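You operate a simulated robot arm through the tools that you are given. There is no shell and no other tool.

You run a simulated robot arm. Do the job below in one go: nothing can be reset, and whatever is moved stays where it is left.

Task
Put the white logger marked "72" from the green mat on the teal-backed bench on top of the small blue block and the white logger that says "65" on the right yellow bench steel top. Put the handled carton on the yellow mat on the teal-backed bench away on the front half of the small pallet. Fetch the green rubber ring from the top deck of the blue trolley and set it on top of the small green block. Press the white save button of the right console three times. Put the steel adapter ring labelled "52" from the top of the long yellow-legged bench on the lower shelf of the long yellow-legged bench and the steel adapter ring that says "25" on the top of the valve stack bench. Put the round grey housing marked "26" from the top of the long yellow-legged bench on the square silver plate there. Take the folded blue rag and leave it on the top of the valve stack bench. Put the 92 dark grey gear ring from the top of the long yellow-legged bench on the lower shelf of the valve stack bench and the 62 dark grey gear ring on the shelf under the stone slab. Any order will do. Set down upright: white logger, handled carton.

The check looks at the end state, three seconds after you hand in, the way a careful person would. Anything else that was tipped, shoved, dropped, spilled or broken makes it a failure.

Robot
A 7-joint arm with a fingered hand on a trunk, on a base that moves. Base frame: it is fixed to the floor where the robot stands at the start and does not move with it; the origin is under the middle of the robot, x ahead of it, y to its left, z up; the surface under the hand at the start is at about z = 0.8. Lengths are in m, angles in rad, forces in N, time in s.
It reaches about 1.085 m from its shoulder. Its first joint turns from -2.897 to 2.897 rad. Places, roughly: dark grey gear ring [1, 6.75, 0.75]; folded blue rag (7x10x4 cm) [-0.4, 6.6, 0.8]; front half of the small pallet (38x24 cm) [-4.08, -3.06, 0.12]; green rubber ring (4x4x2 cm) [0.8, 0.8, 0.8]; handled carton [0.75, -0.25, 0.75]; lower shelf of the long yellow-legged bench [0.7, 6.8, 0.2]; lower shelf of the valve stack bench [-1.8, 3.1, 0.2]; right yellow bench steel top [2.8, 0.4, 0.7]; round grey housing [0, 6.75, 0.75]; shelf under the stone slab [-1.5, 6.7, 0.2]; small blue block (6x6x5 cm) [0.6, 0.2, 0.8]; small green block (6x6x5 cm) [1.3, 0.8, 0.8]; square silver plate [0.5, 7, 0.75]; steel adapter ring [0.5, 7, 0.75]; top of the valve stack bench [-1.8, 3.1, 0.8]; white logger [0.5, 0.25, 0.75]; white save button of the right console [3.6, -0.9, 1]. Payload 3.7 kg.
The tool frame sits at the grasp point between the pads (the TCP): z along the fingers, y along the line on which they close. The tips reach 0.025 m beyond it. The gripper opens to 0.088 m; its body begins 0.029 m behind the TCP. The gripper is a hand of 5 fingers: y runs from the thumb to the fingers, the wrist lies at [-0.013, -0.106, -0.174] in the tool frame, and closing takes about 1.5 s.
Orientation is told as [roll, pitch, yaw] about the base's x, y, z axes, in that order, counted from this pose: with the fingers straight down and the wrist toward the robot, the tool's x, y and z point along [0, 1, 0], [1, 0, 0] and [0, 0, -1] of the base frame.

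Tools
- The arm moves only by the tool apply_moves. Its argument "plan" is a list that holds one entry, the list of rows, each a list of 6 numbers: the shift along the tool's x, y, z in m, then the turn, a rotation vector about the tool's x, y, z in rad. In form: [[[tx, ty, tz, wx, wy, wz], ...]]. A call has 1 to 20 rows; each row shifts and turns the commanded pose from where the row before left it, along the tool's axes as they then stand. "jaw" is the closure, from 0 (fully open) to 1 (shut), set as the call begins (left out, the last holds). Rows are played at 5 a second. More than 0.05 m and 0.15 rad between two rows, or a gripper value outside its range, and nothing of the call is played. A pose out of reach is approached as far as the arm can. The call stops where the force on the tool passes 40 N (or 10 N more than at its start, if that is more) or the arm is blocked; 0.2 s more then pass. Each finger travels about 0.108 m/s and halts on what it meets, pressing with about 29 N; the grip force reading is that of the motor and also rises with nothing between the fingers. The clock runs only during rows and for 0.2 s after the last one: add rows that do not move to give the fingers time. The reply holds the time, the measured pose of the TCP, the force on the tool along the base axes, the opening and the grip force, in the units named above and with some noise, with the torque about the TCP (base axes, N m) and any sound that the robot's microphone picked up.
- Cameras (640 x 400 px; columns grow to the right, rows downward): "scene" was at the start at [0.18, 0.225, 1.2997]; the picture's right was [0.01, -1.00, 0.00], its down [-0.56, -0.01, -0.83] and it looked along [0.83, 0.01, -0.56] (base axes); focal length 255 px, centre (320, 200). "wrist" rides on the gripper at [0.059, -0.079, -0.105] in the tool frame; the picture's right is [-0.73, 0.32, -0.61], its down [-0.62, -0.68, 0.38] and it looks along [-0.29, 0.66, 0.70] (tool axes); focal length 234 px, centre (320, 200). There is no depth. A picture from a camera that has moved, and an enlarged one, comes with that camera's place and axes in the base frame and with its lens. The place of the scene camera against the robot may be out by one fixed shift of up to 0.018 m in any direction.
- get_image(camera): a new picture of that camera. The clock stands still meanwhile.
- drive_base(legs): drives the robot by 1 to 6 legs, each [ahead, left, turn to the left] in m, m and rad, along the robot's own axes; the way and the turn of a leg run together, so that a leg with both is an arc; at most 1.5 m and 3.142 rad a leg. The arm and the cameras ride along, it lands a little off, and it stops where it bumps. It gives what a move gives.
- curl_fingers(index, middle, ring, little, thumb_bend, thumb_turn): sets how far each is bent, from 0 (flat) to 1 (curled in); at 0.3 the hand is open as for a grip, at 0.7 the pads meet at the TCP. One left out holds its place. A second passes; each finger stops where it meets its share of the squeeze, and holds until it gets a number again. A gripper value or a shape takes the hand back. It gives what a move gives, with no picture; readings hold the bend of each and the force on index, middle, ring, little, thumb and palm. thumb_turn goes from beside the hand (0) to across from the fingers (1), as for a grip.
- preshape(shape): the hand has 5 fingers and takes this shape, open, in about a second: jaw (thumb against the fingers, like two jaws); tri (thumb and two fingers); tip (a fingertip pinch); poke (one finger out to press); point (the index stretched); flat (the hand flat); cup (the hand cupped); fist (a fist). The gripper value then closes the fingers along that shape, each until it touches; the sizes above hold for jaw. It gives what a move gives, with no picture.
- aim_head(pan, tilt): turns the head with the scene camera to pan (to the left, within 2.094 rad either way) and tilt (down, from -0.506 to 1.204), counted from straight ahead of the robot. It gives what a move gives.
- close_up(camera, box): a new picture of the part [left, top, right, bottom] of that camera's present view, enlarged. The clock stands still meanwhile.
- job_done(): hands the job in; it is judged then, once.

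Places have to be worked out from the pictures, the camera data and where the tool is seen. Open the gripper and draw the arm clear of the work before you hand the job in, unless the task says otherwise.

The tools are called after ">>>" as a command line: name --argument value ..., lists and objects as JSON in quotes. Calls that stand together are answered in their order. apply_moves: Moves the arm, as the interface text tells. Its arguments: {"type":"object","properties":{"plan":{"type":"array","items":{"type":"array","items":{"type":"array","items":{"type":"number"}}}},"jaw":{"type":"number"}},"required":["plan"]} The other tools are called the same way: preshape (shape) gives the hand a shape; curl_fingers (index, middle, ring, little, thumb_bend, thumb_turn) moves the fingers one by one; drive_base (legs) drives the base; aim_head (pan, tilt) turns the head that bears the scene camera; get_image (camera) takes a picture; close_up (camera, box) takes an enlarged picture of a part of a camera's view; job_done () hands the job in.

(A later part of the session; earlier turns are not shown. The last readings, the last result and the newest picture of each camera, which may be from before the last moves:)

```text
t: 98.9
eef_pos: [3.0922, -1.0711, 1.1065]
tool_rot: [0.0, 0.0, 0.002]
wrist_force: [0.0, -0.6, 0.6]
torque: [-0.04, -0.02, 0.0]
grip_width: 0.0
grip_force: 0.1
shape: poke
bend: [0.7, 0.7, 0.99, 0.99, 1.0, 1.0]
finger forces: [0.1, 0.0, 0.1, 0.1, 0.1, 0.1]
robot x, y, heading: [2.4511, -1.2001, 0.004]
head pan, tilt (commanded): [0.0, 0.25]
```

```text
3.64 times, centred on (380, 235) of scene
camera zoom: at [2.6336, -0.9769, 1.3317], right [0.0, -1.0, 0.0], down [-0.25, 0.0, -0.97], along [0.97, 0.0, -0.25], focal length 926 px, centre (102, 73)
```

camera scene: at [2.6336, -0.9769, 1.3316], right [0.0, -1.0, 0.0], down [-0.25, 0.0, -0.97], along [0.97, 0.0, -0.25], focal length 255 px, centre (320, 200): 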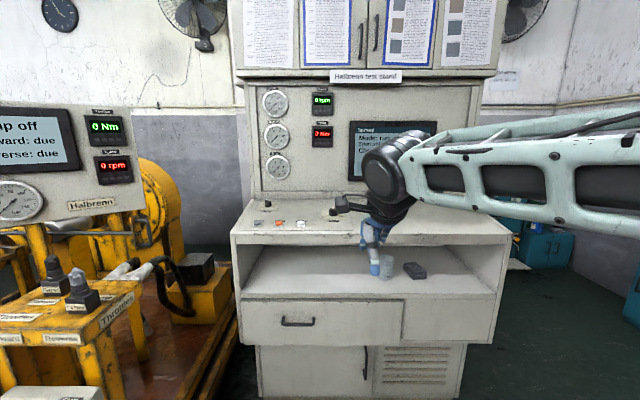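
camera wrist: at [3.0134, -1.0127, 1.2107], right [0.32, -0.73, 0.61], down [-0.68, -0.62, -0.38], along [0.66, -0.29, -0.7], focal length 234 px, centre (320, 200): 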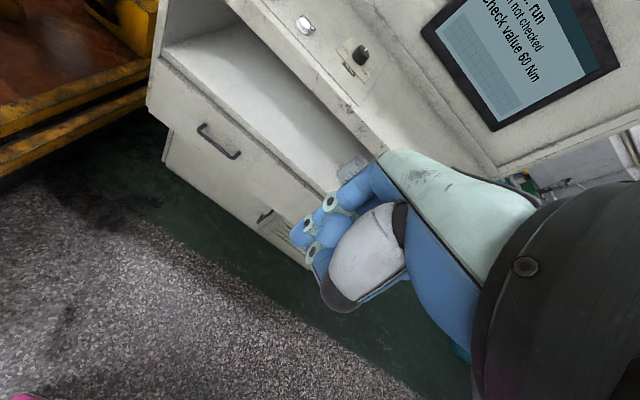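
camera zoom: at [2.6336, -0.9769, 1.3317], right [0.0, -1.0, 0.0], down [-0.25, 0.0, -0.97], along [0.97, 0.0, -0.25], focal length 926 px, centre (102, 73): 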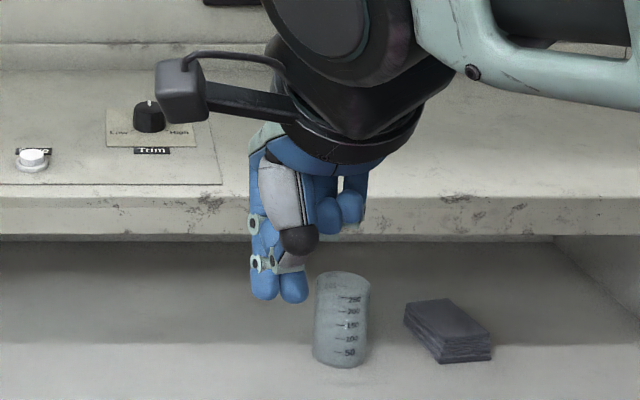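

In poke shape the index and middle tips sit side by side about 2.5 cm beyond the TCP. I move the base a little closer to the console so the button is comfortably in reach.

>>> drive_base --legs '[[0.25, 0.08, 0]]'

>>> get_image --camera "wrist"

>>> get_image --camera "scene"

```text
t: 100.8
eef_pos: [3.3415, -0.9905, 1.1054]
tool_rot: [0.0, -0.002, 0.0]
wrist_force: [-0.1, -0.7, -0.4]
torque: [0.0, 0.01, 0.02]
grip_width: 0.0
grip_force: 0.1
shape: poke
bend: [0.7, 0.7, 0.99, 0.99, 1.0, 1.0]
finger forces: [0.0, 0.0, 0.1, 0.1, 0.0, 0.0]
robot x, y, heading: [2.7, -1.1206, 0.003]
head pan, tilt (commanded): [0.0, 0.25]
```

```text
taken
camera wrist: at [3.2626, -0.9319, 1.2107], right [0.32, -0.73, 0.61], down [-0.68, -0.62, -0.38], along [0.66, -0.29, -0.7], focal length 234 px, centre (320, 200)
```

wrist: 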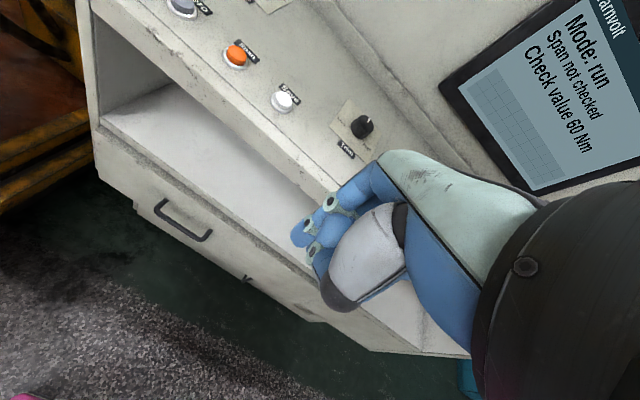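

```text
taken
camera scene: at [2.8828, -0.8962, 1.3317], right [0.0, -1.0, 0.0], down [-0.25, 0.0, -0.97], along [0.97, 0.0, -0.25], focal length 255 px, centre (320, 200)
```

scene: 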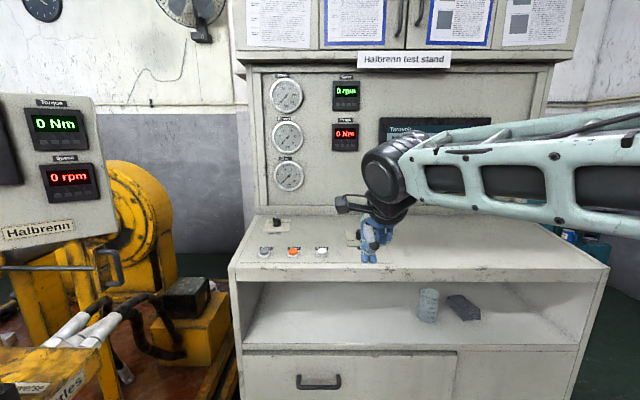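

>>> close_up --camera "wrist" --box '[210, 20, 410, 170]'

>>> close_up --camera "scene" --box '[240, 200, 400, 300]'

```text
2.67 times, centred on (310, 95) of wrist
camera zoom: at [3.2626, -0.9319, 1.2107], right [0.32, -0.73, 0.61], down [-0.68, -0.62, -0.38], along [0.66, -0.29, -0.7], focal length 624 px, centre (347, 480)
```

zoom: 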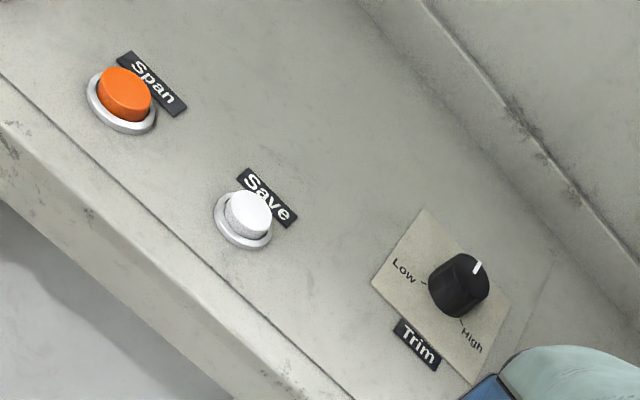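

```text
4.00 times, centred on (320, 250) of scene
camera zoom: at [2.8828, -0.8962, 1.3317], right [0.0, -1.0, 0.0], down [-0.25, 0.0, -0.97], along [0.97, 0.0, -0.25], focal length 1018 px, centre (320, 0)
```

zoom: 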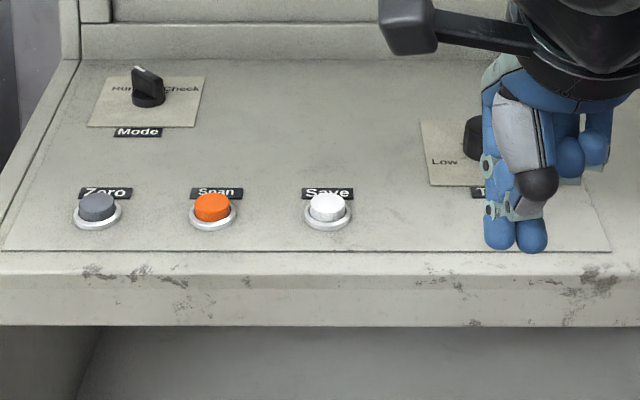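

Triangulating two wrist views puts the Save cap's top at [3.577, −0.901, 0.990]. I move the fingertips to about 4.5 cm above it.

>>> apply_moves --plan '[[[0.0149, 0.0392, 0.0075, 0, 0, 0], [0.0149, 0.0392, 0.0075, 0, 0, 0], [0.0149, 0.0392, 0.0075, 0, 0, 0], [0.0149, 0.0392, 0.0075, 0, 0, 0], [0.0149, 0.0392, 0.0075, 0, 0, 0], [0.0149, 0.0392, 0.0075, 0, 0, 0], [0, 0, 0, 0, 0, 0]]]'

>>> get_image --camera "wrist"

>>> close_up --camera "scene" --box '[260, 190, 400, 280]'

```text
t: 102.3
eef_pos: [3.5786, -0.9007, 1.0609]
tool_rot: [-0.001, 0.0, 0.003]
wrist_force: [-0.1, -0.8, -0.5]
torque: [-0.03, -0.05, 0.0]
grip_width: 0.0
grip_force: 0.1
shape: poke
bend: [0.7, 0.7, 0.99, 0.99, 1.0, 1.0]
finger forces: [0.0, 0.1, 0.0, 0.0, 0.1, 0.0]
robot x, y, heading: [2.7001, -1.1228, 0.001]
head pan, tilt (commanded): [0.0, 0.25]
```

```text
taken
camera wrist: at [3.4983, -0.8412, 1.1657], right [0.32, -0.73, 0.61], down [-0.68, -0.62, -0.38], along [0.66, -0.29, -0.7], focal length 234 px, centre (320, 200)
```

wrist: 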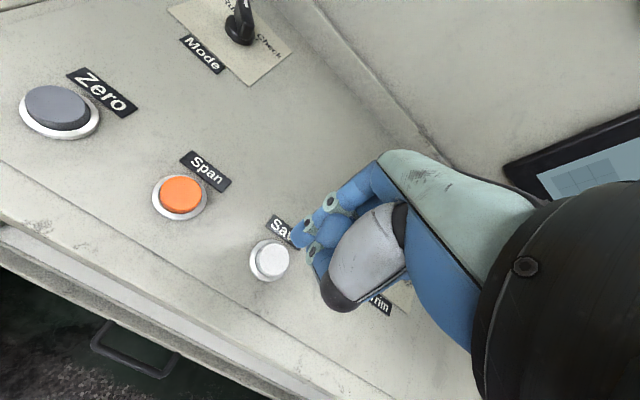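

```text
4.44 times, centred on (330, 235) of scene
camera zoom: at [2.8827, -0.8962, 1.3317], right [0.0, -1.0, 0.0], down [-0.25, 0.0, -0.97], along [0.97, 0.0, -0.25], focal length 1131 px, centre (276, 44)
```

zoom: 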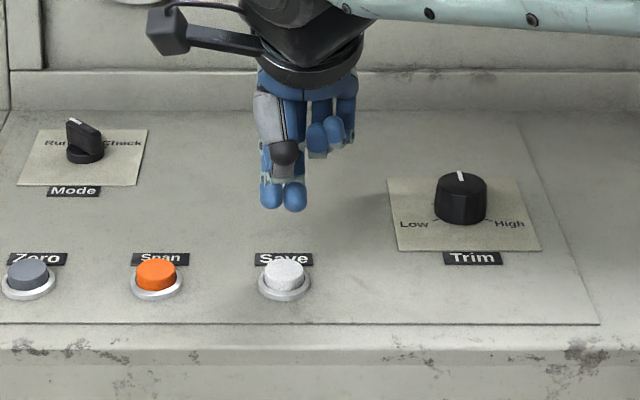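

The fingertips line up with the Save cap. I lower and press gently, watching force and sound.

>>> apply_moves --plan '[[[0, 0, 0.02, 0, 0, 0], [0, 0, 0.015, 0, 0, 0], [0, 0, 0.005, 0, 0, 0], [0, 0, 0.003, 0, 0, 0], [0, 0, 0.003, 0, 0, 0], [0, 0, 0, 0, 0, 0]]]'

>>> close_up --camera "scene" --box '[260, 190, 400, 280]'

```text
t: 103.8
eef_pos: [3.5768, -0.8996, 1.0157]
tool_rot: [0.0, 0.0, 0.003]
wrist_force: [1.2, 0.1, 2.7]
torque: [0.03, -0.06, 0.01]
grip_width: 0.0
grip_force: 0.1
shape: poke
bend: [0.7, 0.7, 0.99, 0.99, 1.0, 1.0]
finger forces: [2.3, 1.1, 0.0, 0.0, 0.0, 0.1]
robot x, y, heading: [2.6956, -1.1218, 0.002]
head pan, tilt (commanded): [0.0, 0.25]
heard: click
```

```text
4.44 times, centred on (330, 235) of scene
camera zoom: at [2.8827, -0.8962, 1.3317], right [0.0, -1.0, 0.0], down [-0.25, 0.0, -0.97], along [0.97, 0.0, -0.25], focal length 1131 px, centre (276, 44)
```

zoom: 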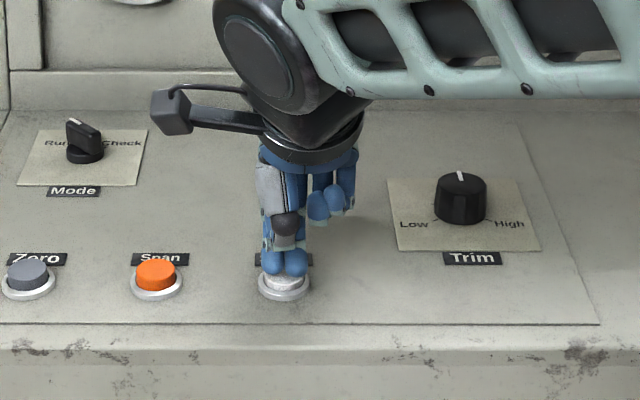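

A click was heard: first press. I raise 2 cm to let the button return.

>>> apply_moves --plan '[[[0, 0, -0.01, 0, 0, 0], [0, 0, -0.015, 0, 0, 0], [0, 0, 0, 0, 0, 0], [0, 0, 0, 0, 0, 0]]]'

>>> get_image --camera "scene"

```text
t: 104.8
eef_pos: [3.5777, -0.9013, 1.0391]
tool_rot: [0.0, 0.0, 0.001]
wrist_force: [-0.3, 0.6, 0.2]
torque: [-0.03, -0.01, 0.02]
grip_width: 0.0001
grip_force: 0.1
shape: poke
bend: [0.7, 0.7, 0.99, 0.99, 1.0, 1.0]
finger forces: [0.0, 0.1, 0.0, 0.0, 0.0, 0.0]
robot x, y, heading: [2.7, -1.1194, 0.002]
head pan, tilt (commanded): [0.0, 0.25]
```

```text
taken
camera scene: at [2.8828, -0.8962, 1.3317], right [0.0, -1.0, 0.0], down [-0.25, 0.0, -0.97], along [0.97, 0.0, -0.25], focal length 255 px, centre (320, 200)
```

scene: 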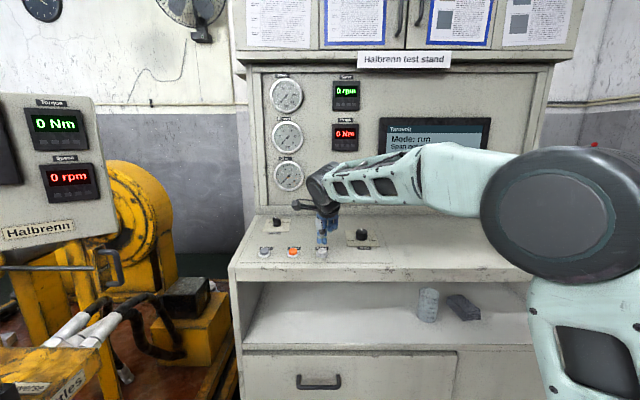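

Released with no extra click. I press a second time by the same travel, then lift.

>>> apply_moves --plan '[[[0, 0, 0.012, 0, 0, 0], [0, 0, 0.007, 0, 0, 0], [0, 0, 0.003, 0, 0, 0], [0, 0, 0.003, 0, 0, 0], [0, 0, 0, 0, 0, 0]]]'

>>> apply_moves --plan '[[[0, 0, -0.01, 0, 0, 0], [0, 0, -0.015, 0, 0, 0], [0, 0, 0, 0, 0, 0], [0, 0, 0, 0, 0, 0]]]'

```text
t: 106.0
eef_pos: [3.5767, -0.8994, 1.0163]
tool_rot: [0.001, 0.0, 0.002]
wrist_force: [0.6, 0.6, 3.7]
torque: [-0.01, -0.03, -0.03]
grip_width: 0.0
grip_force: 0.0
shape: poke
bend: [0.7, 0.7, 0.99, 0.99, 1.0, 1.0]
finger forces: [1.9, 1.4, 0.0, 0.1, 0.0, 0.0]
robot x, y, heading: [2.6957, -1.1206, -0.002]
head pan, tilt (commanded): [0.0, 0.25]
heard: click
```

```text
t: 107.0
eef_pos: [3.5773, -0.9004, 1.0389]
tool_rot: [-0.001, -0.001, 0.002]
wrist_force: [-0.2, 0.0, -0.2]
torque: [-0.01, -0.01, -0.01]
grip_width: 0.0001
grip_force: 0.0
shape: poke
bend: [0.7, 0.7, 0.99, 0.99, 1.0, 1.0]
finger forces: [0.1, 0.1, 0.0, 0.1, 0.0, 0.0]
robot x, y, heading: [2.6963, -1.117, 0.003]
head pan, tilt (commanded): [0.0, 0.25]
```

Second click heard and released. Now the third press, then lift.

>>> apply_moves --plan '[[[0, 0, 0.012, 0, 0, 0], [0, 0, 0.007, 0, 0, 0], [0, 0, 0.003, 0, 0, 0], [0, 0, 0.003, 0, 0, 0], [0, 0, 0, 0, 0, 0]]]'

>>> apply_moves --plan '[[[0, 0, -0.01, 0, 0, 0], [0, 0, -0.03, 0, 0, 0], [0, 0, -0.04, 0, 0, 0], [0, -0.04, -0.03, 0, 0, 0], [0, -0.05, 0, 0, 0, 0], [0, -0.05, 0, 0, 0, 0], [0, -0.05, 0, 0, 0, 0], [0, -0.05, 0, 0, 0, 0], [0, 0, 0, 0, 0, 0]]]'

>>> get_image --camera "scene"

```text
t: 108.2
eef_pos: [3.5785, -0.9007, 1.0157]
tool_rot: [0.0, -0.002, 0.002]
wrist_force: [0.4, -0.8, 3.4]
torque: [0.02, -0.02, 0.01]
grip_width: 0.0
grip_force: 0.0
shape: poke
bend: [0.7, 0.7, 0.99, 0.99, 1.0, 1.0]
finger forces: [2.1, 1.7, 0.1, 0.1, 0.1, 0.0]
robot x, y, heading: [2.7016, -1.1251, 0.003]
head pan, tilt (commanded): [0.0, 0.25]
heard: click
```

```text
t: 110.2
eef_pos: [3.3371, -0.9021, 1.125]
tool_rot: [0.001, -0.001, 0.002]
wrist_force: [0.1, -0.3, -0.9]
torque: [-0.01, 0.0, 0.0]
grip_width: 0.0002
grip_force: 0.1
shape: poke
bend: [0.7, 0.7, 0.99, 0.99, 1.0, 1.0]
finger forces: [0.1, 0.0, 0.0, 0.1, 0.1, 0.1]
robot x, y, heading: [2.6974, -1.1209, 0.004]
head pan, tilt (commanded): [0.0, 0.25]
```

```text
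taken
camera scene: at [2.8829, -0.8962, 1.3317], right [0.0, -1.0, 0.0], down [-0.25, 0.0, -0.97], along [0.97, 0.0, -0.25], focal length 255 px, centre (320, 200)
```

scene: 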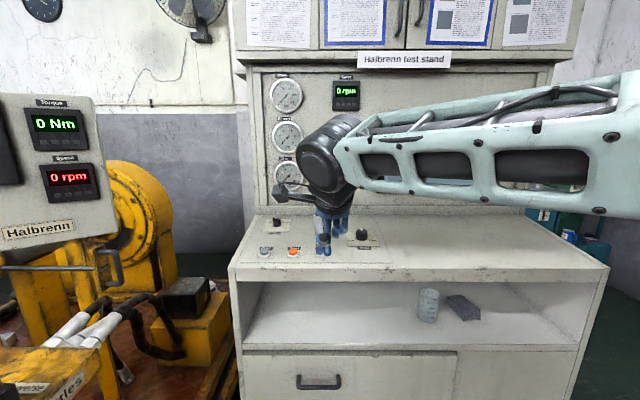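

Three clicks in total; the button job is done. Next I go back around to the front of the teal bench for the trolley ring, reversing along the aisle and then strafing left.

>>> drive_base --legs '[[-0.85, -0.15, 0], [-1.5, 0, 0], [-0.55, 0, 0], [0, 1.45, 0]]'

>>> aim_head --pan 0.7 --tilt 0.55

>>> get_image --camera "scene"

>>> get_image --camera "wrist"

```text
t: 131.5
eef_pos: [0.4172, 0.3975, 1.1256]
tool_rot: [0.001, 0.001, -0.004]
wrist_force: [0.4, 0.5, -0.1]
torque: [-0.01, 0.0, -0.03]
grip_width: 0.0004
grip_force: 0.1
shape: poke
bend: [0.7, 0.7, 0.99, 0.99, 1.0, 1.0]
finger forces: [0.0, 0.1, 0.0, 0.1, 0.1, 0.1]
robot x, y, heading: [-0.2225, 0.1833, -0.0]
head pan, tilt (commanded): [0.0, 0.25]
```

```text
t: 132.6
eef_pos: [0.4179, 0.3979, 1.1254]
tool_rot: [0.0, -0.001, -0.003]
wrist_force: [-0.7, -0.5, 0.0]
torque: [-0.02, -0.02, 0.03]
grip_width: 0.0002
grip_force: 0.0
shape: poke
bend: [0.7, 0.7, 0.99, 0.99, 1.0, 1.0]
finger forces: [0.0, 0.1, 0.0, 0.0, 0.1, 0.0]
robot x, y, heading: [-0.2226, 0.1813, -0.001]
head pan, tilt (commanded): [0.7, 0.55]
```

```text
taken
camera scene: at [-0.0606, 0.463, 1.304], right [0.64, -0.77, 0.0], down [-0.4, -0.33, -0.85], along [0.65, 0.55, -0.52], focal length 255 px, centre (320, 200)
```

scene: 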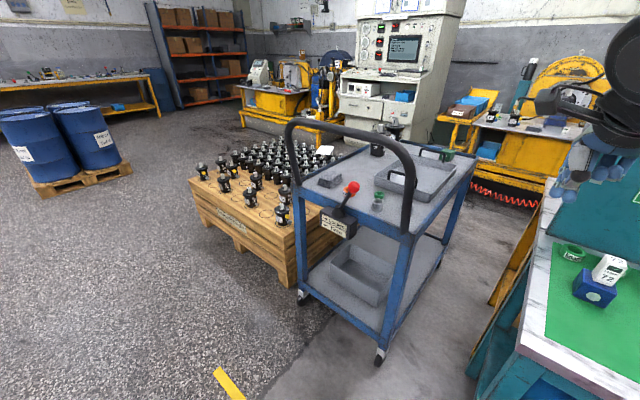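

```text
taken
camera wrist: at [0.3388, 0.4563, 1.229], right [0.32, -0.73, 0.61], down [-0.68, -0.62, -0.38], along [0.66, -0.29, -0.7], focal length 234 px, centre (320, 200)
```

wrist: 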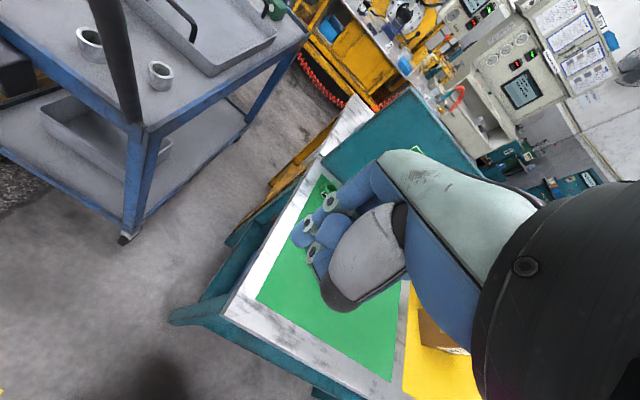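

The trolley handle rises to about z = 1.1 near x ≈ 0.56, so I'll come in over its right corner with the hand turned left. First I nudge the base closer and take the tri shape.

>>> drive_base --legs '[[0.15, 0.1, 0]]'

>>> preshape --shape "tri"

>>> apply_moves --plan '[[[0, 0, -0.04, 0, 0, 0], [0, 0, -0.04, 0, 0, 0], [0, 0, -0.04, 0, 0, -0.1], [0, 0, -0.03, 0, 0, -0.13], [0, 0, 0, 0, 0, -0.13], [0, 0, 0, 0, 0, -0.13], [0, 0, 0, 0, 0, -0.13], [0, 0, 0, 0, 0, -0.13], [0, 0, 0, 0, 0, -0.13], [0, 0, 0, 0, 0, -0.13], [0, 0, 0, 0, 0, -0.13], [0, 0, 0, 0, 0, -0.13], [0, 0, 0, 0, 0, -0.13], [0, 0, 0, 0, 0, -0.17]]]'

>>> get_image --camera "wrist"

```text
t: 134.1
eef_pos: [0.5693, 0.4966, 1.1244]
tool_rot: [0.001, 0.001, -0.004]
wrist_force: [-0.5, -0.4, 0.7]
torque: [-0.01, -0.01, 0.03]
grip_width: 0.0
grip_force: 0.1
shape: poke
bend: [0.7, 0.7, 0.99, 0.99, 1.0, 1.0]
finger forces: [0.0, 0.1, 0.0, 0.0, 0.0, 0.0]
robot x, y, heading: [-0.073, 0.2827, -0.009]
head pan, tilt (commanded): [0.7, 0.55]
```

```text
t: 135.0
eef_pos: [0.5667, 0.4976, 1.1244]
tool_rot: [0.0, 0.001, -0.006]
wrist_force: [1.0, -0.2, 0.2]
torque: [-0.01, 0.03, 0.02]
grip_width: 0.0881
grip_force: 0.1
shape: tri
bend: [0.3, 0.3, 0.99, 0.99, 0.3, 0.98]
finger forces: [0.1, 0.0, 0.0, 0.0, 0.0, 0.1]
robot x, y, heading: [-0.0718, 0.2805, -0.0]
head pan, tilt (commanded): [0.7, 0.55]
```

```text
refused: row 14 steps farther than a row can; nothing moved
```

```text
taken
camera wrist: at [0.4888, 0.5555, 1.229], right [0.32, -0.73, 0.61], down [-0.68, -0.62, -0.38], along [0.66, -0.29, -0.7], focal length 234 px, centre (320, 200)
```

wrist: 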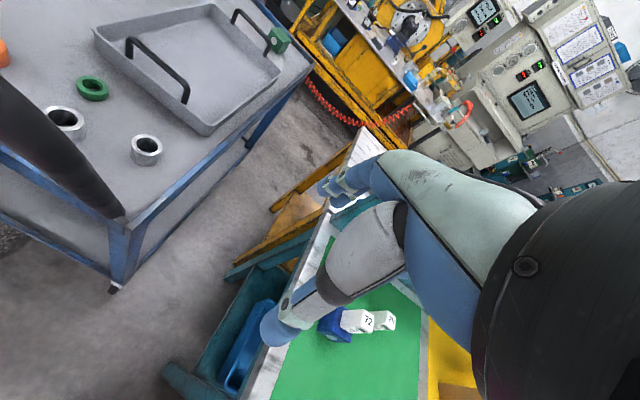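

The green ring shows at about [0.743, 0.826]. The last row was too large a turn, so I redo the raise-and-turn with smaller rows.

>>> apply_moves --plan '[[[0, 0, -0.04, 0, 0, 0], [0, 0, -0.04, 0, 0, -0.1], [0, 0, -0.04, 0, 0, -0.14], [0, 0, -0.03, 0, 0, -0.14], [0, 0, 0, 0, 0, -0.14], [0, 0, 0, 0, 0, -0.14], [0, 0, 0, 0, 0, -0.14], [0, 0, 0, 0, 0, -0.14], [0, 0, 0, 0, 0, -0.14], [0, 0, 0, 0, 0, -0.14], [0, 0, 0, 0, 0, -0.14], [0, 0, 0, 0, 0, -0.14], [0, 0, 0, 0, 0, -0.071], [0, 0, 0, 0, 0, 0]]]'

>>> get_image --camera "wrist"

>>> get_image --camera "scene"

```text
t: 138.0
eef_pos: [0.5668, 0.4964, 1.2736]
tool_rot: [0.0, -0.001, 1.567]
wrist_force: [-0.6, -0.2, 0.0]
torque: [0.0, -0.01, -0.04]
grip_width: 0.088
grip_force: 0.0
shape: tri
bend: [0.3, 0.3, 0.99, 0.99, 0.3, 0.98]
finger forces: [0.0, 0.0, 0.0, 0.0, 0.0, 0.0]
robot x, y, heading: [-0.0694, 0.2818, -0.007]
head pan, tilt (commanded): [0.7, 0.55]
```

```text
taken
camera wrist: at [0.5084, 0.4174, 1.3789], right [0.73, 0.32, 0.61], down [0.62, -0.68, -0.38], along [0.29, 0.66, -0.7], focal length 234 px, centre (320, 200)
```

wrist: 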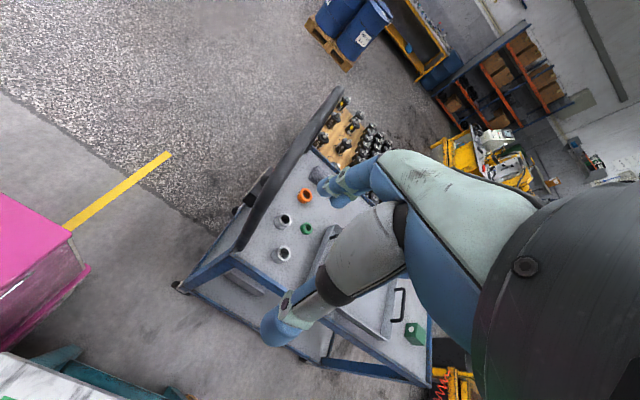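

```text
taken
camera scene: at [0.0894, 0.5629, 1.304], right [0.64, -0.77, 0.0], down [-0.4, -0.33, -0.85], along [0.65, 0.55, -0.52], focal length 255 px, centre (320, 200)
```

scene: 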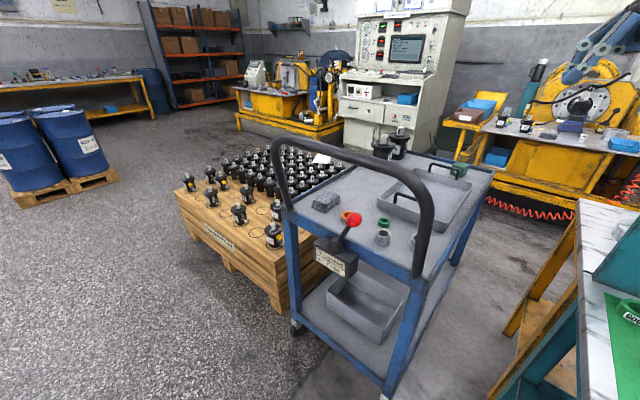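

The path over the handle is clear at this height. I move the hand above the ring at [0.743, 0.823], staying high.

>>> apply_moves --plan '[[[-0.022, 0.041, 0, 0, 0, 0], [-0.022, 0.041, 0, 0, 0, 0], [-0.022, 0.041, 0, 0, 0, 0], [-0.022, 0.041, 0, 0, 0, 0], [-0.022, 0.041, 0, 0, 0, 0], [-0.022, 0.041, 0, 0, 0, 0], [-0.022, 0.041, 0, 0, 0, 0], [-0.022, 0.04, 0, 0, 0, 0], [0, 0, 0.04, 0, 0, 0], [0, 0, 0.04, 0, 0, 0], [0, 0, 0, 0, 0, 0]]]'

>>> get_image --camera "wrist"

>>> get_image --camera "scene"

```text
t: 140.4
eef_pos: [0.6747, 0.732, 1.1631]
tool_rot: [0.0, 0.0, 1.567]
wrist_force: [0.4, -0.1, -0.8]
torque: [0.01, -0.03, -0.01]
grip_width: 0.0878
grip_force: 0.0
shape: tri
bend: [0.3, 0.3, 0.99, 0.99, 0.3, 0.98]
finger forces: [0.1, 0.1, 0.1, 0.1, 0.1, 0.0]
out of reach, approached as far as the arm can: row 5, 6, 7, 8
robot x, y, heading: [-0.0723, 0.282, -0.006]
head pan, tilt (commanded): [0.7, 0.55]
```

```text
taken
camera wrist: at [0.6151, 0.6527, 1.2678], right [0.73, 0.32, 0.61], down [0.62, -0.68, -0.38], along [0.29, 0.66, -0.7], focal length 234 px, centre (320, 200)
```

wrist: 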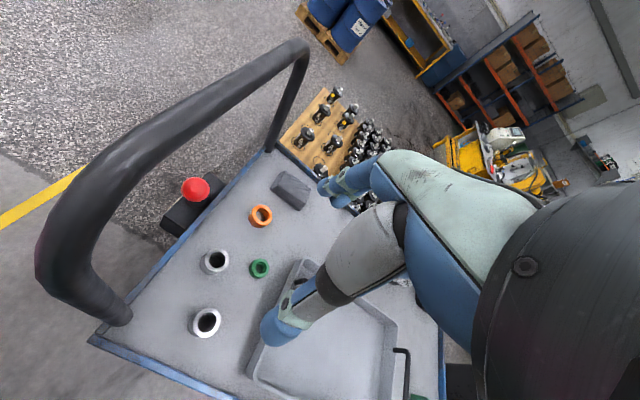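

```text
taken
camera scene: at [0.0894, 0.5629, 1.304], right [0.64, -0.77, 0.0], down [-0.4, -0.33, -0.85], along [0.65, 0.55, -0.52], focal length 255 px, centre (320, 200)
```

scene: 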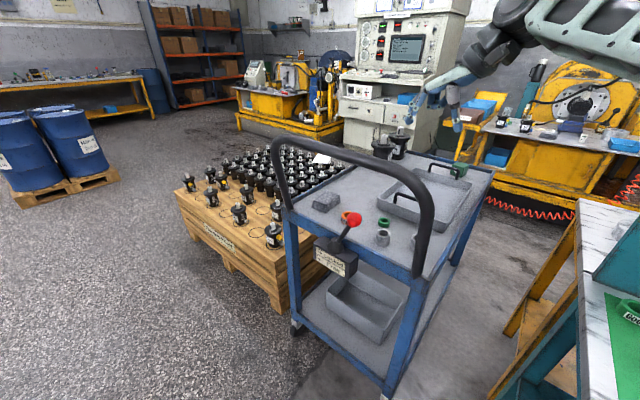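

The arm runs out of reach at this height, but the base can help. I shift the base left 9 cm and then descend where the reach is better.

>>> drive_base --legs '[[0.02, 0.09, 0.005]]'

>>> get_image --camera "wrist"

>>> get_image --camera "scene"

```text
t: 141.5
eef_pos: [0.6923, 0.8254, 1.1625]
tool_rot: [-0.001, -0.001, 1.573]
wrist_force: [0.1, 0.1, -0.3]
torque: [-0.02, 0.03, 0.01]
grip_width: 0.0878
grip_force: 0.0
shape: tri
bend: [0.3, 0.3, 0.99, 0.99, 0.3, 0.98]
finger forces: [0.0, 0.0, 0.1, 0.0, 0.0, 0.1]
robot x, y, heading: [-0.0513, 0.3712, 0.002]
head pan, tilt (commanded): [0.7, 0.55]
```

```text
taken
camera wrist: at [0.6333, 0.7465, 1.268], right [0.73, 0.32, 0.61], down [0.62, -0.68, -0.38], along [0.29, 0.66, -0.7], focal length 234 px, centre (320, 200)
```

wrist: 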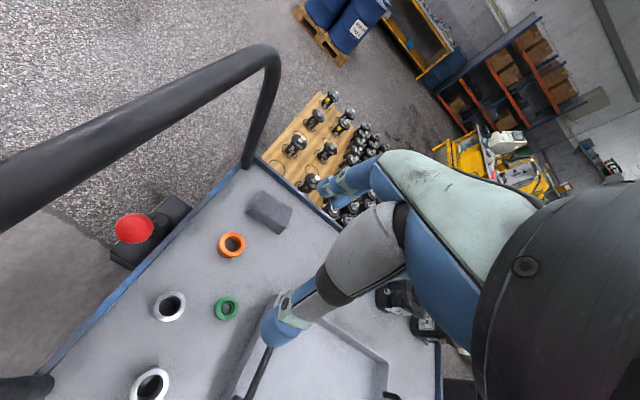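

```text
taken
camera scene: at [0.108, 0.6538, 1.304], right [0.64, -0.76, 0.0], down [-0.4, -0.34, -0.85], along [0.65, 0.55, -0.52], focal length 255 px, centre (320, 200)
```

scene: 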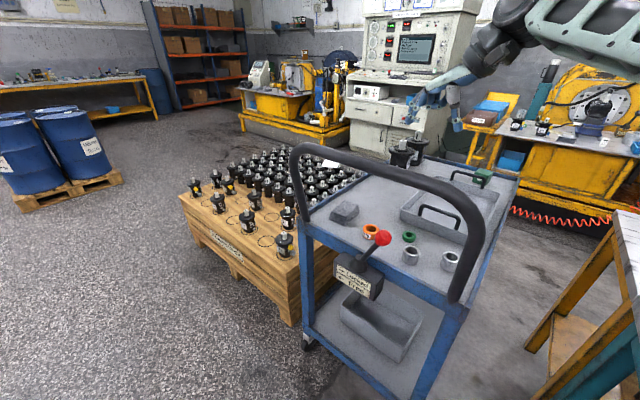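

The ring reads [0.749, 0.835] from here. I descend to z ≈ 1.0 while moving over it and re-measure.

>>> apply_moves --plan '[[[-0.014, 0.002, 0.04, 0, 0, 0], [-0.014, 0.002, 0.04, 0, 0, 0], [-0.014, 0.002, 0.04, 0, 0, 0], [-0.014, 0.002, 0.04, 0, 0, 0], [0, 0, 0, 0, 0, 0]]]'

>>> get_image --camera "wrist"

>>> get_image --camera "scene"

```text
t: 142.7
eef_pos: [0.7486, 0.8356, 1.0025]
tool_rot: [0.001, 0.0, 1.573]
wrist_force: [-0.1, -0.6, 0.1]
torque: [0.05, -0.02, -0.04]
grip_width: 0.0881
grip_force: 0.1
shape: tri
bend: [0.3, 0.3, 0.99, 0.99, 0.3, 0.98]
finger forces: [0.0, 0.0, 0.0, 0.1, 0.0, 0.1]
robot x, y, heading: [-0.0528, 0.3749, -0.0]
head pan, tilt (commanded): [0.7, 0.55]
```

```text
taken
camera wrist: at [0.6896, 0.7552, 1.1083], right [0.73, 0.32, 0.61], down [0.62, -0.68, -0.38], along [0.29, 0.66, -0.7], focal length 234 px, centre (320, 200)
```

wrist: 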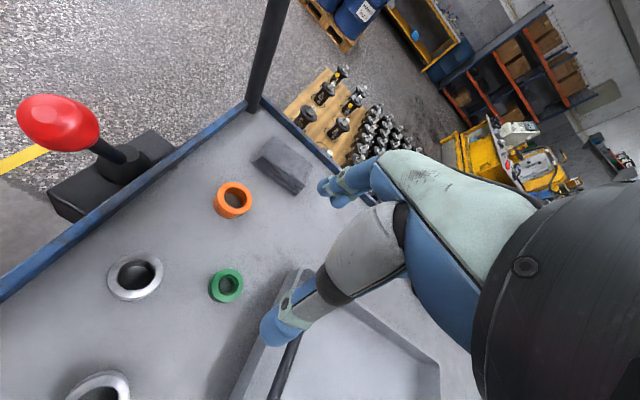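

```text
taken
camera scene: at [0.108, 0.6538, 1.304], right [0.64, -0.76, 0.0], down [-0.4, -0.34, -0.85], along [0.65, 0.55, -0.52], focal length 255 px, centre (320, 200)
```

scene: 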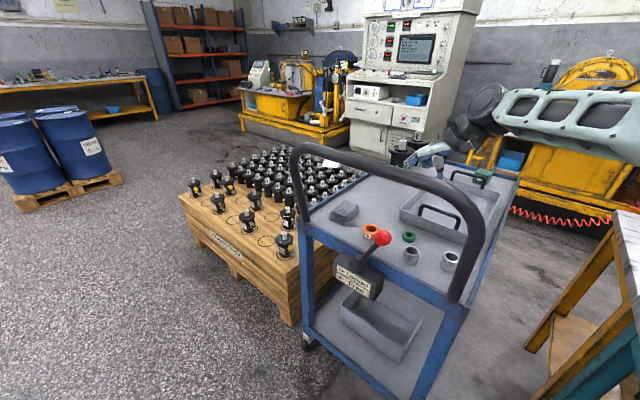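

I zoom in on the ring to get its centre, size and the clearance to the tray.

>>> close_up --camera "wrist" --box '[150, 220, 330, 345]'

```text
3.20 times, centred on (240, 282) of wrist
camera zoom: at [0.6896, 0.7552, 1.1083], right [0.73, 0.32, 0.61], down [0.62, -0.68, -0.38], along [0.29, 0.66, -0.7], focal length 749 px, centre (576, -64)
```

zoom: 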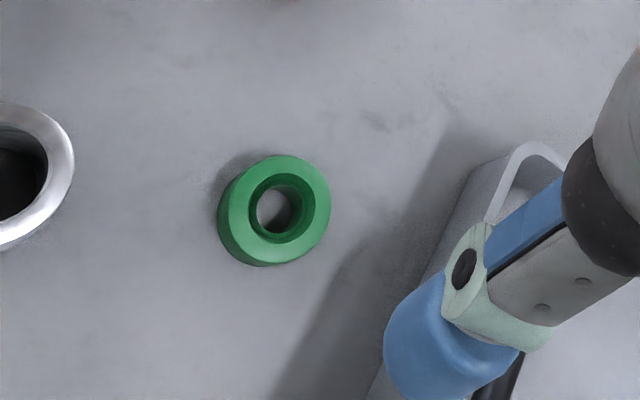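

Ring centre is near [0.751, 0.833] with the tray rim about 4–5 cm beyond it. I tilt the hand slightly so its curled fingers stay above the tray and lower to z ≈ 0.86.

>>> apply_moves --plan '[[[0.003, -0.0025, 0.03, 0, -0.05, 0], [0, 0, 0.03, 0, -0.05, 0], [0, 0, 0.03, 0, -0.05, 0], [-0.007, 0, 0.03, 0, 0, 0], [-0.003, 0, 0.02, 0, 0, 0], [0, 0, 0, 0, 0, 0]]]'

>>> get_image --camera "wrist"

>>> close_up --camera "scene" --box '[340, 150, 500, 280]'

```text
t: 144.1
eef_pos: [0.7668, 0.8316, 0.8666]
tool_rot: [-0.15, 0.002, 1.573]
wrist_force: [0.3, -0.7, 0.4]
torque: [0.0, 0.0, 0.02]
grip_width: 0.0879
grip_force: 0.1
shape: tri
bend: [0.3, 0.3, 0.99, 0.99, 0.3, 0.98]
finger forces: [0.0, 0.0, 0.0, 0.0, 0.1, 0.0]
robot x, y, heading: [-0.0528, 0.3722, 0.004]
head pan, tilt (commanded): [0.7, 0.55]
```

```text
taken
camera wrist: at [0.6926, 0.7518, 0.9604], right [0.63, 0.32, 0.71], down [0.67, -0.68, -0.29], along [0.39, 0.66, -0.64], focal length 234 px, centre (320, 200)
```

wrist: 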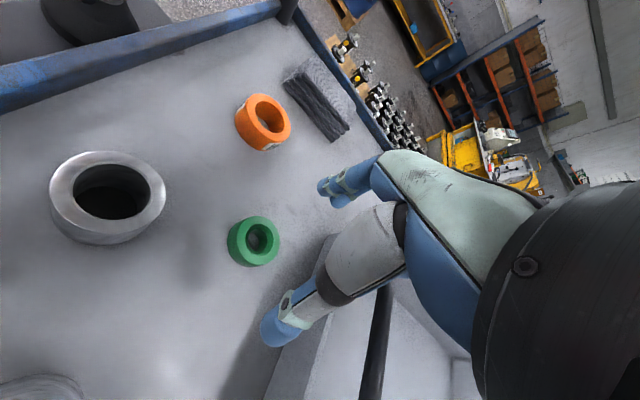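

```text
3.08 times, centred on (420, 215) of scene
camera zoom: at [0.108, 0.6538, 1.304], right [0.64, -0.76, 0.0], down [-0.4, -0.34, -0.85], along [0.65, 0.55, -0.52], focal length 783 px, centre (12, 154)
```

zoom: 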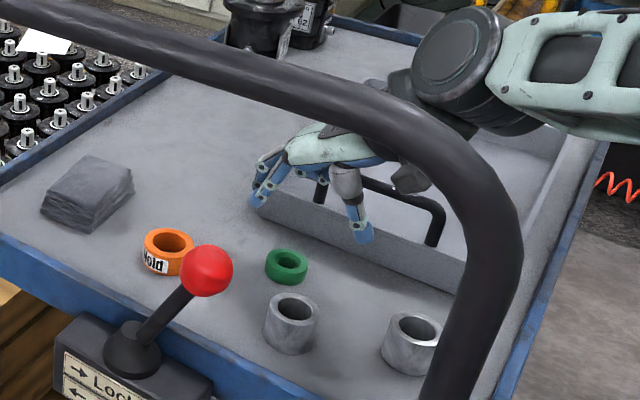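

The hand drifted to x = 0.767 with the tilt, so I correct back over the ring (x ≈ 0.748) and lower in guarded steps to z ≈ 0.824.

>>> apply_moves --plan '[[[0.0252, 0, 0, 0, 0, 0], [0, 0, 0.02, 0, 0, 0], [0, 0, 0.01, 0, 0, 0], [0, 0, 0.005, 0, 0, 0], [0, 0, 0.003, 0, 0, 0], [0, 0, 0, 0, 0, 0]]]'

>>> get_image --camera "wrist"

>>> close_up --camera "scene" --box '[340, 170, 470, 280]'

```text
t: 145.5
eef_pos: [0.7479, 0.8312, 0.825]
tool_rot: [-0.151, 0.001, 1.574]
wrist_force: [-0.5, 0.1, 0.4]
torque: [0.0, 0.02, -0.01]
grip_width: 0.0876
grip_force: 0.0
shape: tri
bend: [0.3, 0.3, 0.99, 0.99, 0.3, 0.98]
finger forces: [0.1, 0.0, 0.1, 0.0, 0.0, 0.1]
robot x, y, heading: [-0.05, 0.375, -0.0]
head pan, tilt (commanded): [0.7, 0.55]
```

```text
taken
camera wrist: at [0.674, 0.7525, 0.9191], right [0.63, 0.32, 0.71], down [0.67, -0.68, -0.29], along [0.39, 0.66, -0.64], focal length 234 px, centre (320, 200)
```

wrist: 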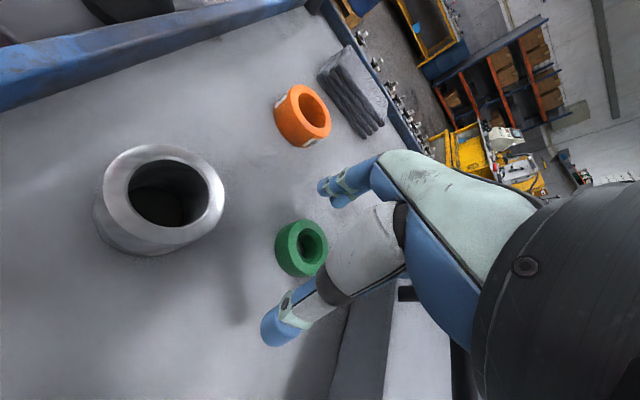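

```text
3.64 times, centred on (405, 225) of scene
camera zoom: at [0.108, 0.6538, 1.304], right [0.64, -0.76, 0.0], down [-0.4, -0.34, -0.85], along [0.65, 0.55, -0.52], focal length 926 px, centre (11, 109)
```

zoom: 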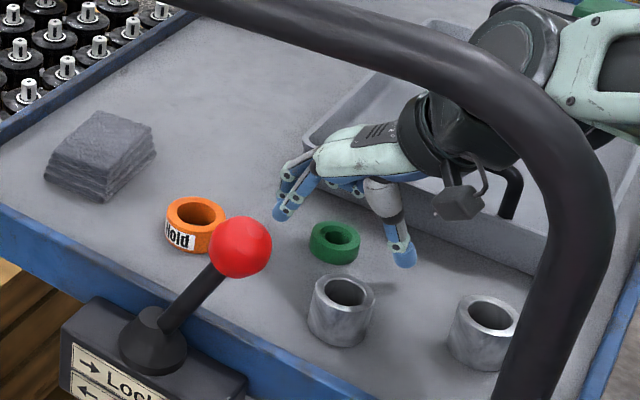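

The ring is centred between thumb and fingers. I close the tri grip.

>>> apply_moves --plan '[[[0, 0, 0, 0, 0, 0], [0, 0, 0, 0, 0, 0], [0, 0, 0, 0, 0, 0], [0, 0, 0, 0, 0, 0], [0, 0, 0, 0, 0, 0], [0, 0, 0, 0, 0, 0], [0, 0, 0, 0, 0, 0]]]' --jaw 1

>>> get_image --camera "wrist"

>>> close_up --camera "scene" --box '[340, 170, 470, 280]'

```text
t: 147.1
eef_pos: [0.7471, 0.8316, 0.8243]
tool_rot: [-0.149, 0.0, 1.571]
wrist_force: [-1.2, 0.9, 0.4]
torque: [0.01, 0.01, 0.0]
grip_width: 0.0001
grip_force: 29.0
shape: tri
bend: [0.75, 0.7, 1.0, 1.0, 0.73, 1.0]
finger forces: [0.1, 0.0, 0.1, 0.1, 0.0, 0.1]
robot x, y, heading: [-0.0541, 0.3687, -0.0]
head pan, tilt (commanded): [0.7, 0.55]
```

```text
taken
camera wrist: at [0.674, 0.7525, 0.9192], right [0.63, 0.32, 0.71], down [0.67, -0.68, -0.29], along [0.39, 0.66, -0.64], focal length 234 px, centre (320, 200)
```

wrist: 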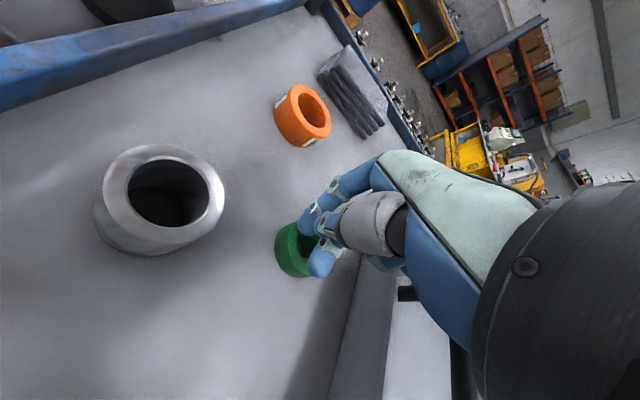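

```text
3.64 times, centred on (405, 225) of scene
camera zoom: at [0.108, 0.6538, 1.304], right [0.64, -0.76, 0.0], down [-0.4, -0.34, -0.85], along [0.65, 0.55, -0.52], focal length 926 px, centre (11, 109)
```

zoom: 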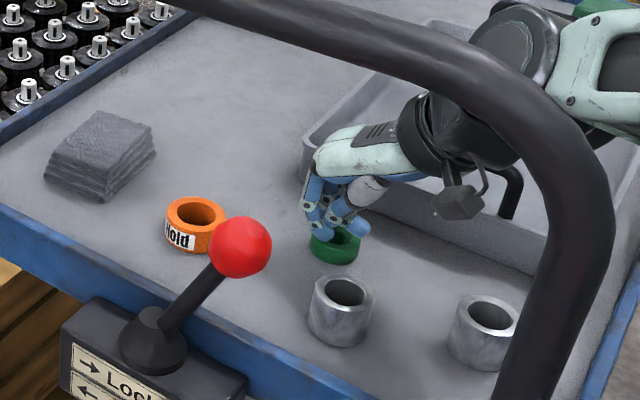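

The tips closed just above the ring without touching it, so the deck is lower than I assumed. I reopen the hand and re-measure.

>>> apply_moves --plan '[[[0, 0, 0, 0, 0, 0], [0, 0, 0, 0, 0, 0], [0, 0, 0, 0, 0, 0], [0, 0, 0, 0, 0, 0], [0, 0, 0, 0, 0, 0], [0, 0, 0, 0, 0, 0]]]' --jaw 0

>>> close_up --camera "wrist" --box '[220, 180, 400, 360]'

```text
t: 148.5
eef_pos: [0.7476, 0.8319, 0.8255]
tool_rot: [-0.15, 0.0, 1.573]
wrist_force: [0.1, -0.2, 0.5]
torque: [0.0, 0.0, -0.01]
grip_width: 0.0878
grip_force: 0.0
shape: tri
bend: [0.3, 0.3, 0.99, 0.99, 0.3, 0.98]
finger forces: [0.0, 0.1, 0.0, 0.0, 0.0, 0.0]
robot x, y, heading: [-0.05, 0.3703, 0.005]
head pan, tilt (commanded): [0.7, 0.55]
```

```text
2.22 times, centred on (310, 270) of wrist
camera zoom: at [0.674, 0.7525, 0.9192], right [0.63, 0.32, 0.71], down [0.67, -0.68, -0.29], along [0.39, 0.66, -0.64], focal length 520 px, centre (342, 44)
```

zoom: 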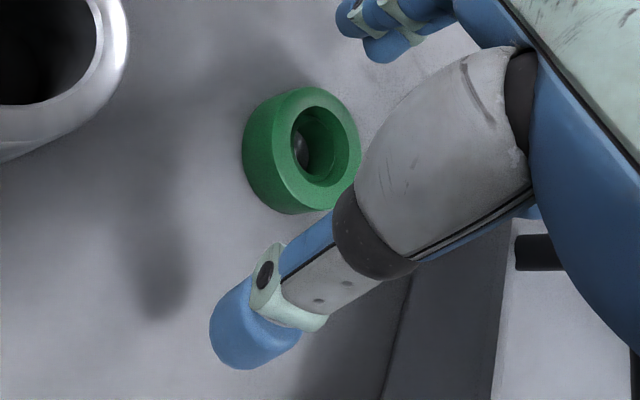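

Two views now give the ring top at z ≈ 0.798, centre [0.754, 0.8375], so the deck is at about 0.778. I shift slightly and lower to TCP z ≈ 0.809.

>>> apply_moves --plan '[[[-0.0033, 0.0056, 0.005, 0, 0, 0], [0, 0, 0.005, 0, 0, 0], [0, 0, 0.004, 0, 0, 0], [0, 0, 0.003, 0, 0, 0], [0, 0, 0, 0, 0, 0]]]'

>>> get_image --camera "wrist"

>>> close_up --camera "scene" --box '[340, 170, 470, 280]'

```text
t: 149.7
eef_pos: [0.7529, 0.8373, 0.8082]
tool_rot: [-0.15, 0.0, 1.571]
wrist_force: [-0.4, 0.1, 0.1]
torque: [-0.03, 0.01, 0.03]
grip_width: 0.0877
grip_force: 0.1
shape: tri
bend: [0.3, 0.3, 0.99, 0.99, 0.3, 0.98]
finger forces: [0.0, 0.1, 0.0, 0.0, 0.0, 0.0]
robot x, y, heading: [-0.0524, 0.3694, 0.004]
head pan, tilt (commanded): [0.7, 0.55]
```

```text
taken
camera wrist: at [0.6795, 0.7574, 0.9025], right [0.63, 0.32, 0.71], down [0.67, -0.68, -0.29], along [0.39, 0.66, -0.65], focal length 234 px, centre (320, 200)
```

wrist: 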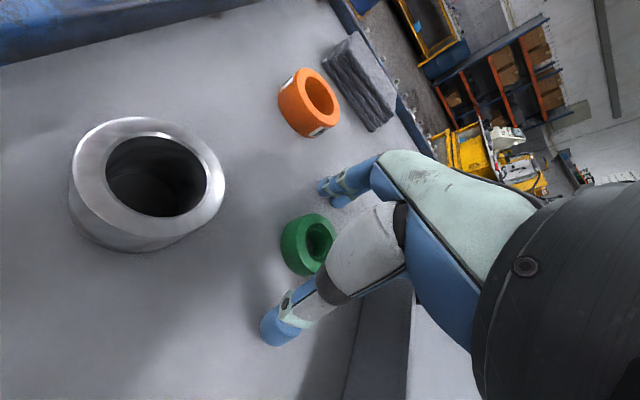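

```text
3.64 times, centred on (405, 225) of scene
camera zoom: at [0.108, 0.6538, 1.304], right [0.64, -0.76, 0.0], down [-0.4, -0.34, -0.85], along [0.65, 0.55, -0.52], focal length 926 px, centre (11, 109)
```

zoom: 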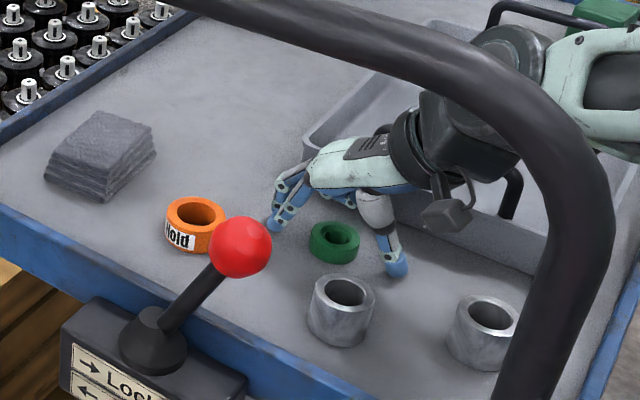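

The tips are now close to the deck around the ring with no contact forces. I close the grip.

>>> apply_moves --plan '[[[0, 0, 0, 0, 0, 0], [0, 0, 0, 0, 0, 0], [0, 0, 0, 0, 0, 0], [0, 0, 0, 0, 0, 0], [0, 0, 0, 0, 0, 0], [0, 0, 0, 0, 0, 0], [0, 0, 0, 0, 0, 0]]]' --jaw 1

>>> get_image --camera "wrist"

>>> close_up --camera "scene" --box '[340, 170, 470, 280]'

```text
t: 151.3
eef_pos: [0.7529, 0.8374, 0.8084]
tool_rot: [-0.15, 0.0, 1.572]
wrist_force: [-0.4, 2.9, 10.0]
torque: [0.41, 0.07, -0.02]
grip_width: 0.0334
grip_force: 28.7
shape: tri
bend: [0.74, 0.48, 1.0, 1.0, 0.75, 1.0]
finger forces: [17.7, 18.1, 0.0, 0.0, 26.1, 0.1]
robot x, y, heading: [-0.0517, 0.3692, -0.0]
head pan, tilt (commanded): [0.7, 0.55]
```

```text
taken
camera wrist: at [0.6793, 0.7575, 0.9032], right [0.63, 0.32, 0.71], down [0.67, -0.68, -0.29], along [0.39, 0.66, -0.64], focal length 234 px, centre (320, 200)
```

wrist: 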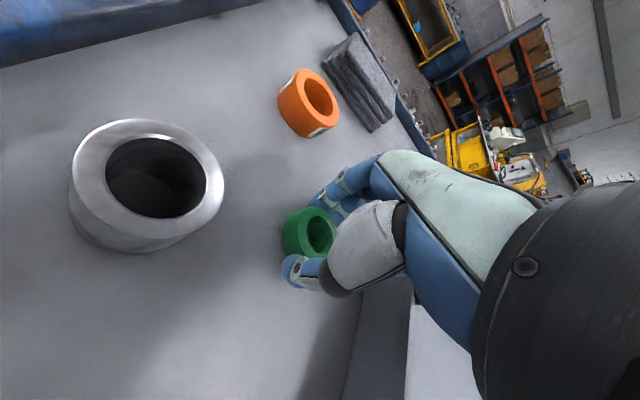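

```text
3.64 times, centred on (405, 225) of scene
camera zoom: at [0.1077, 0.6537, 1.3041], right [0.64, -0.76, 0.0], down [-0.4, -0.34, -0.85], along [0.65, 0.55, -0.52], focal length 926 px, centre (11, 109)
```

zoom: 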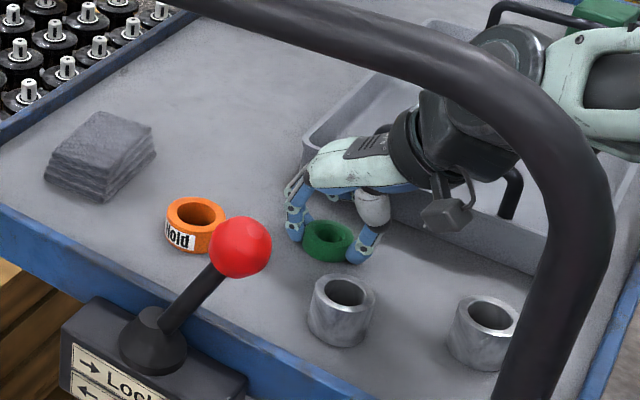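

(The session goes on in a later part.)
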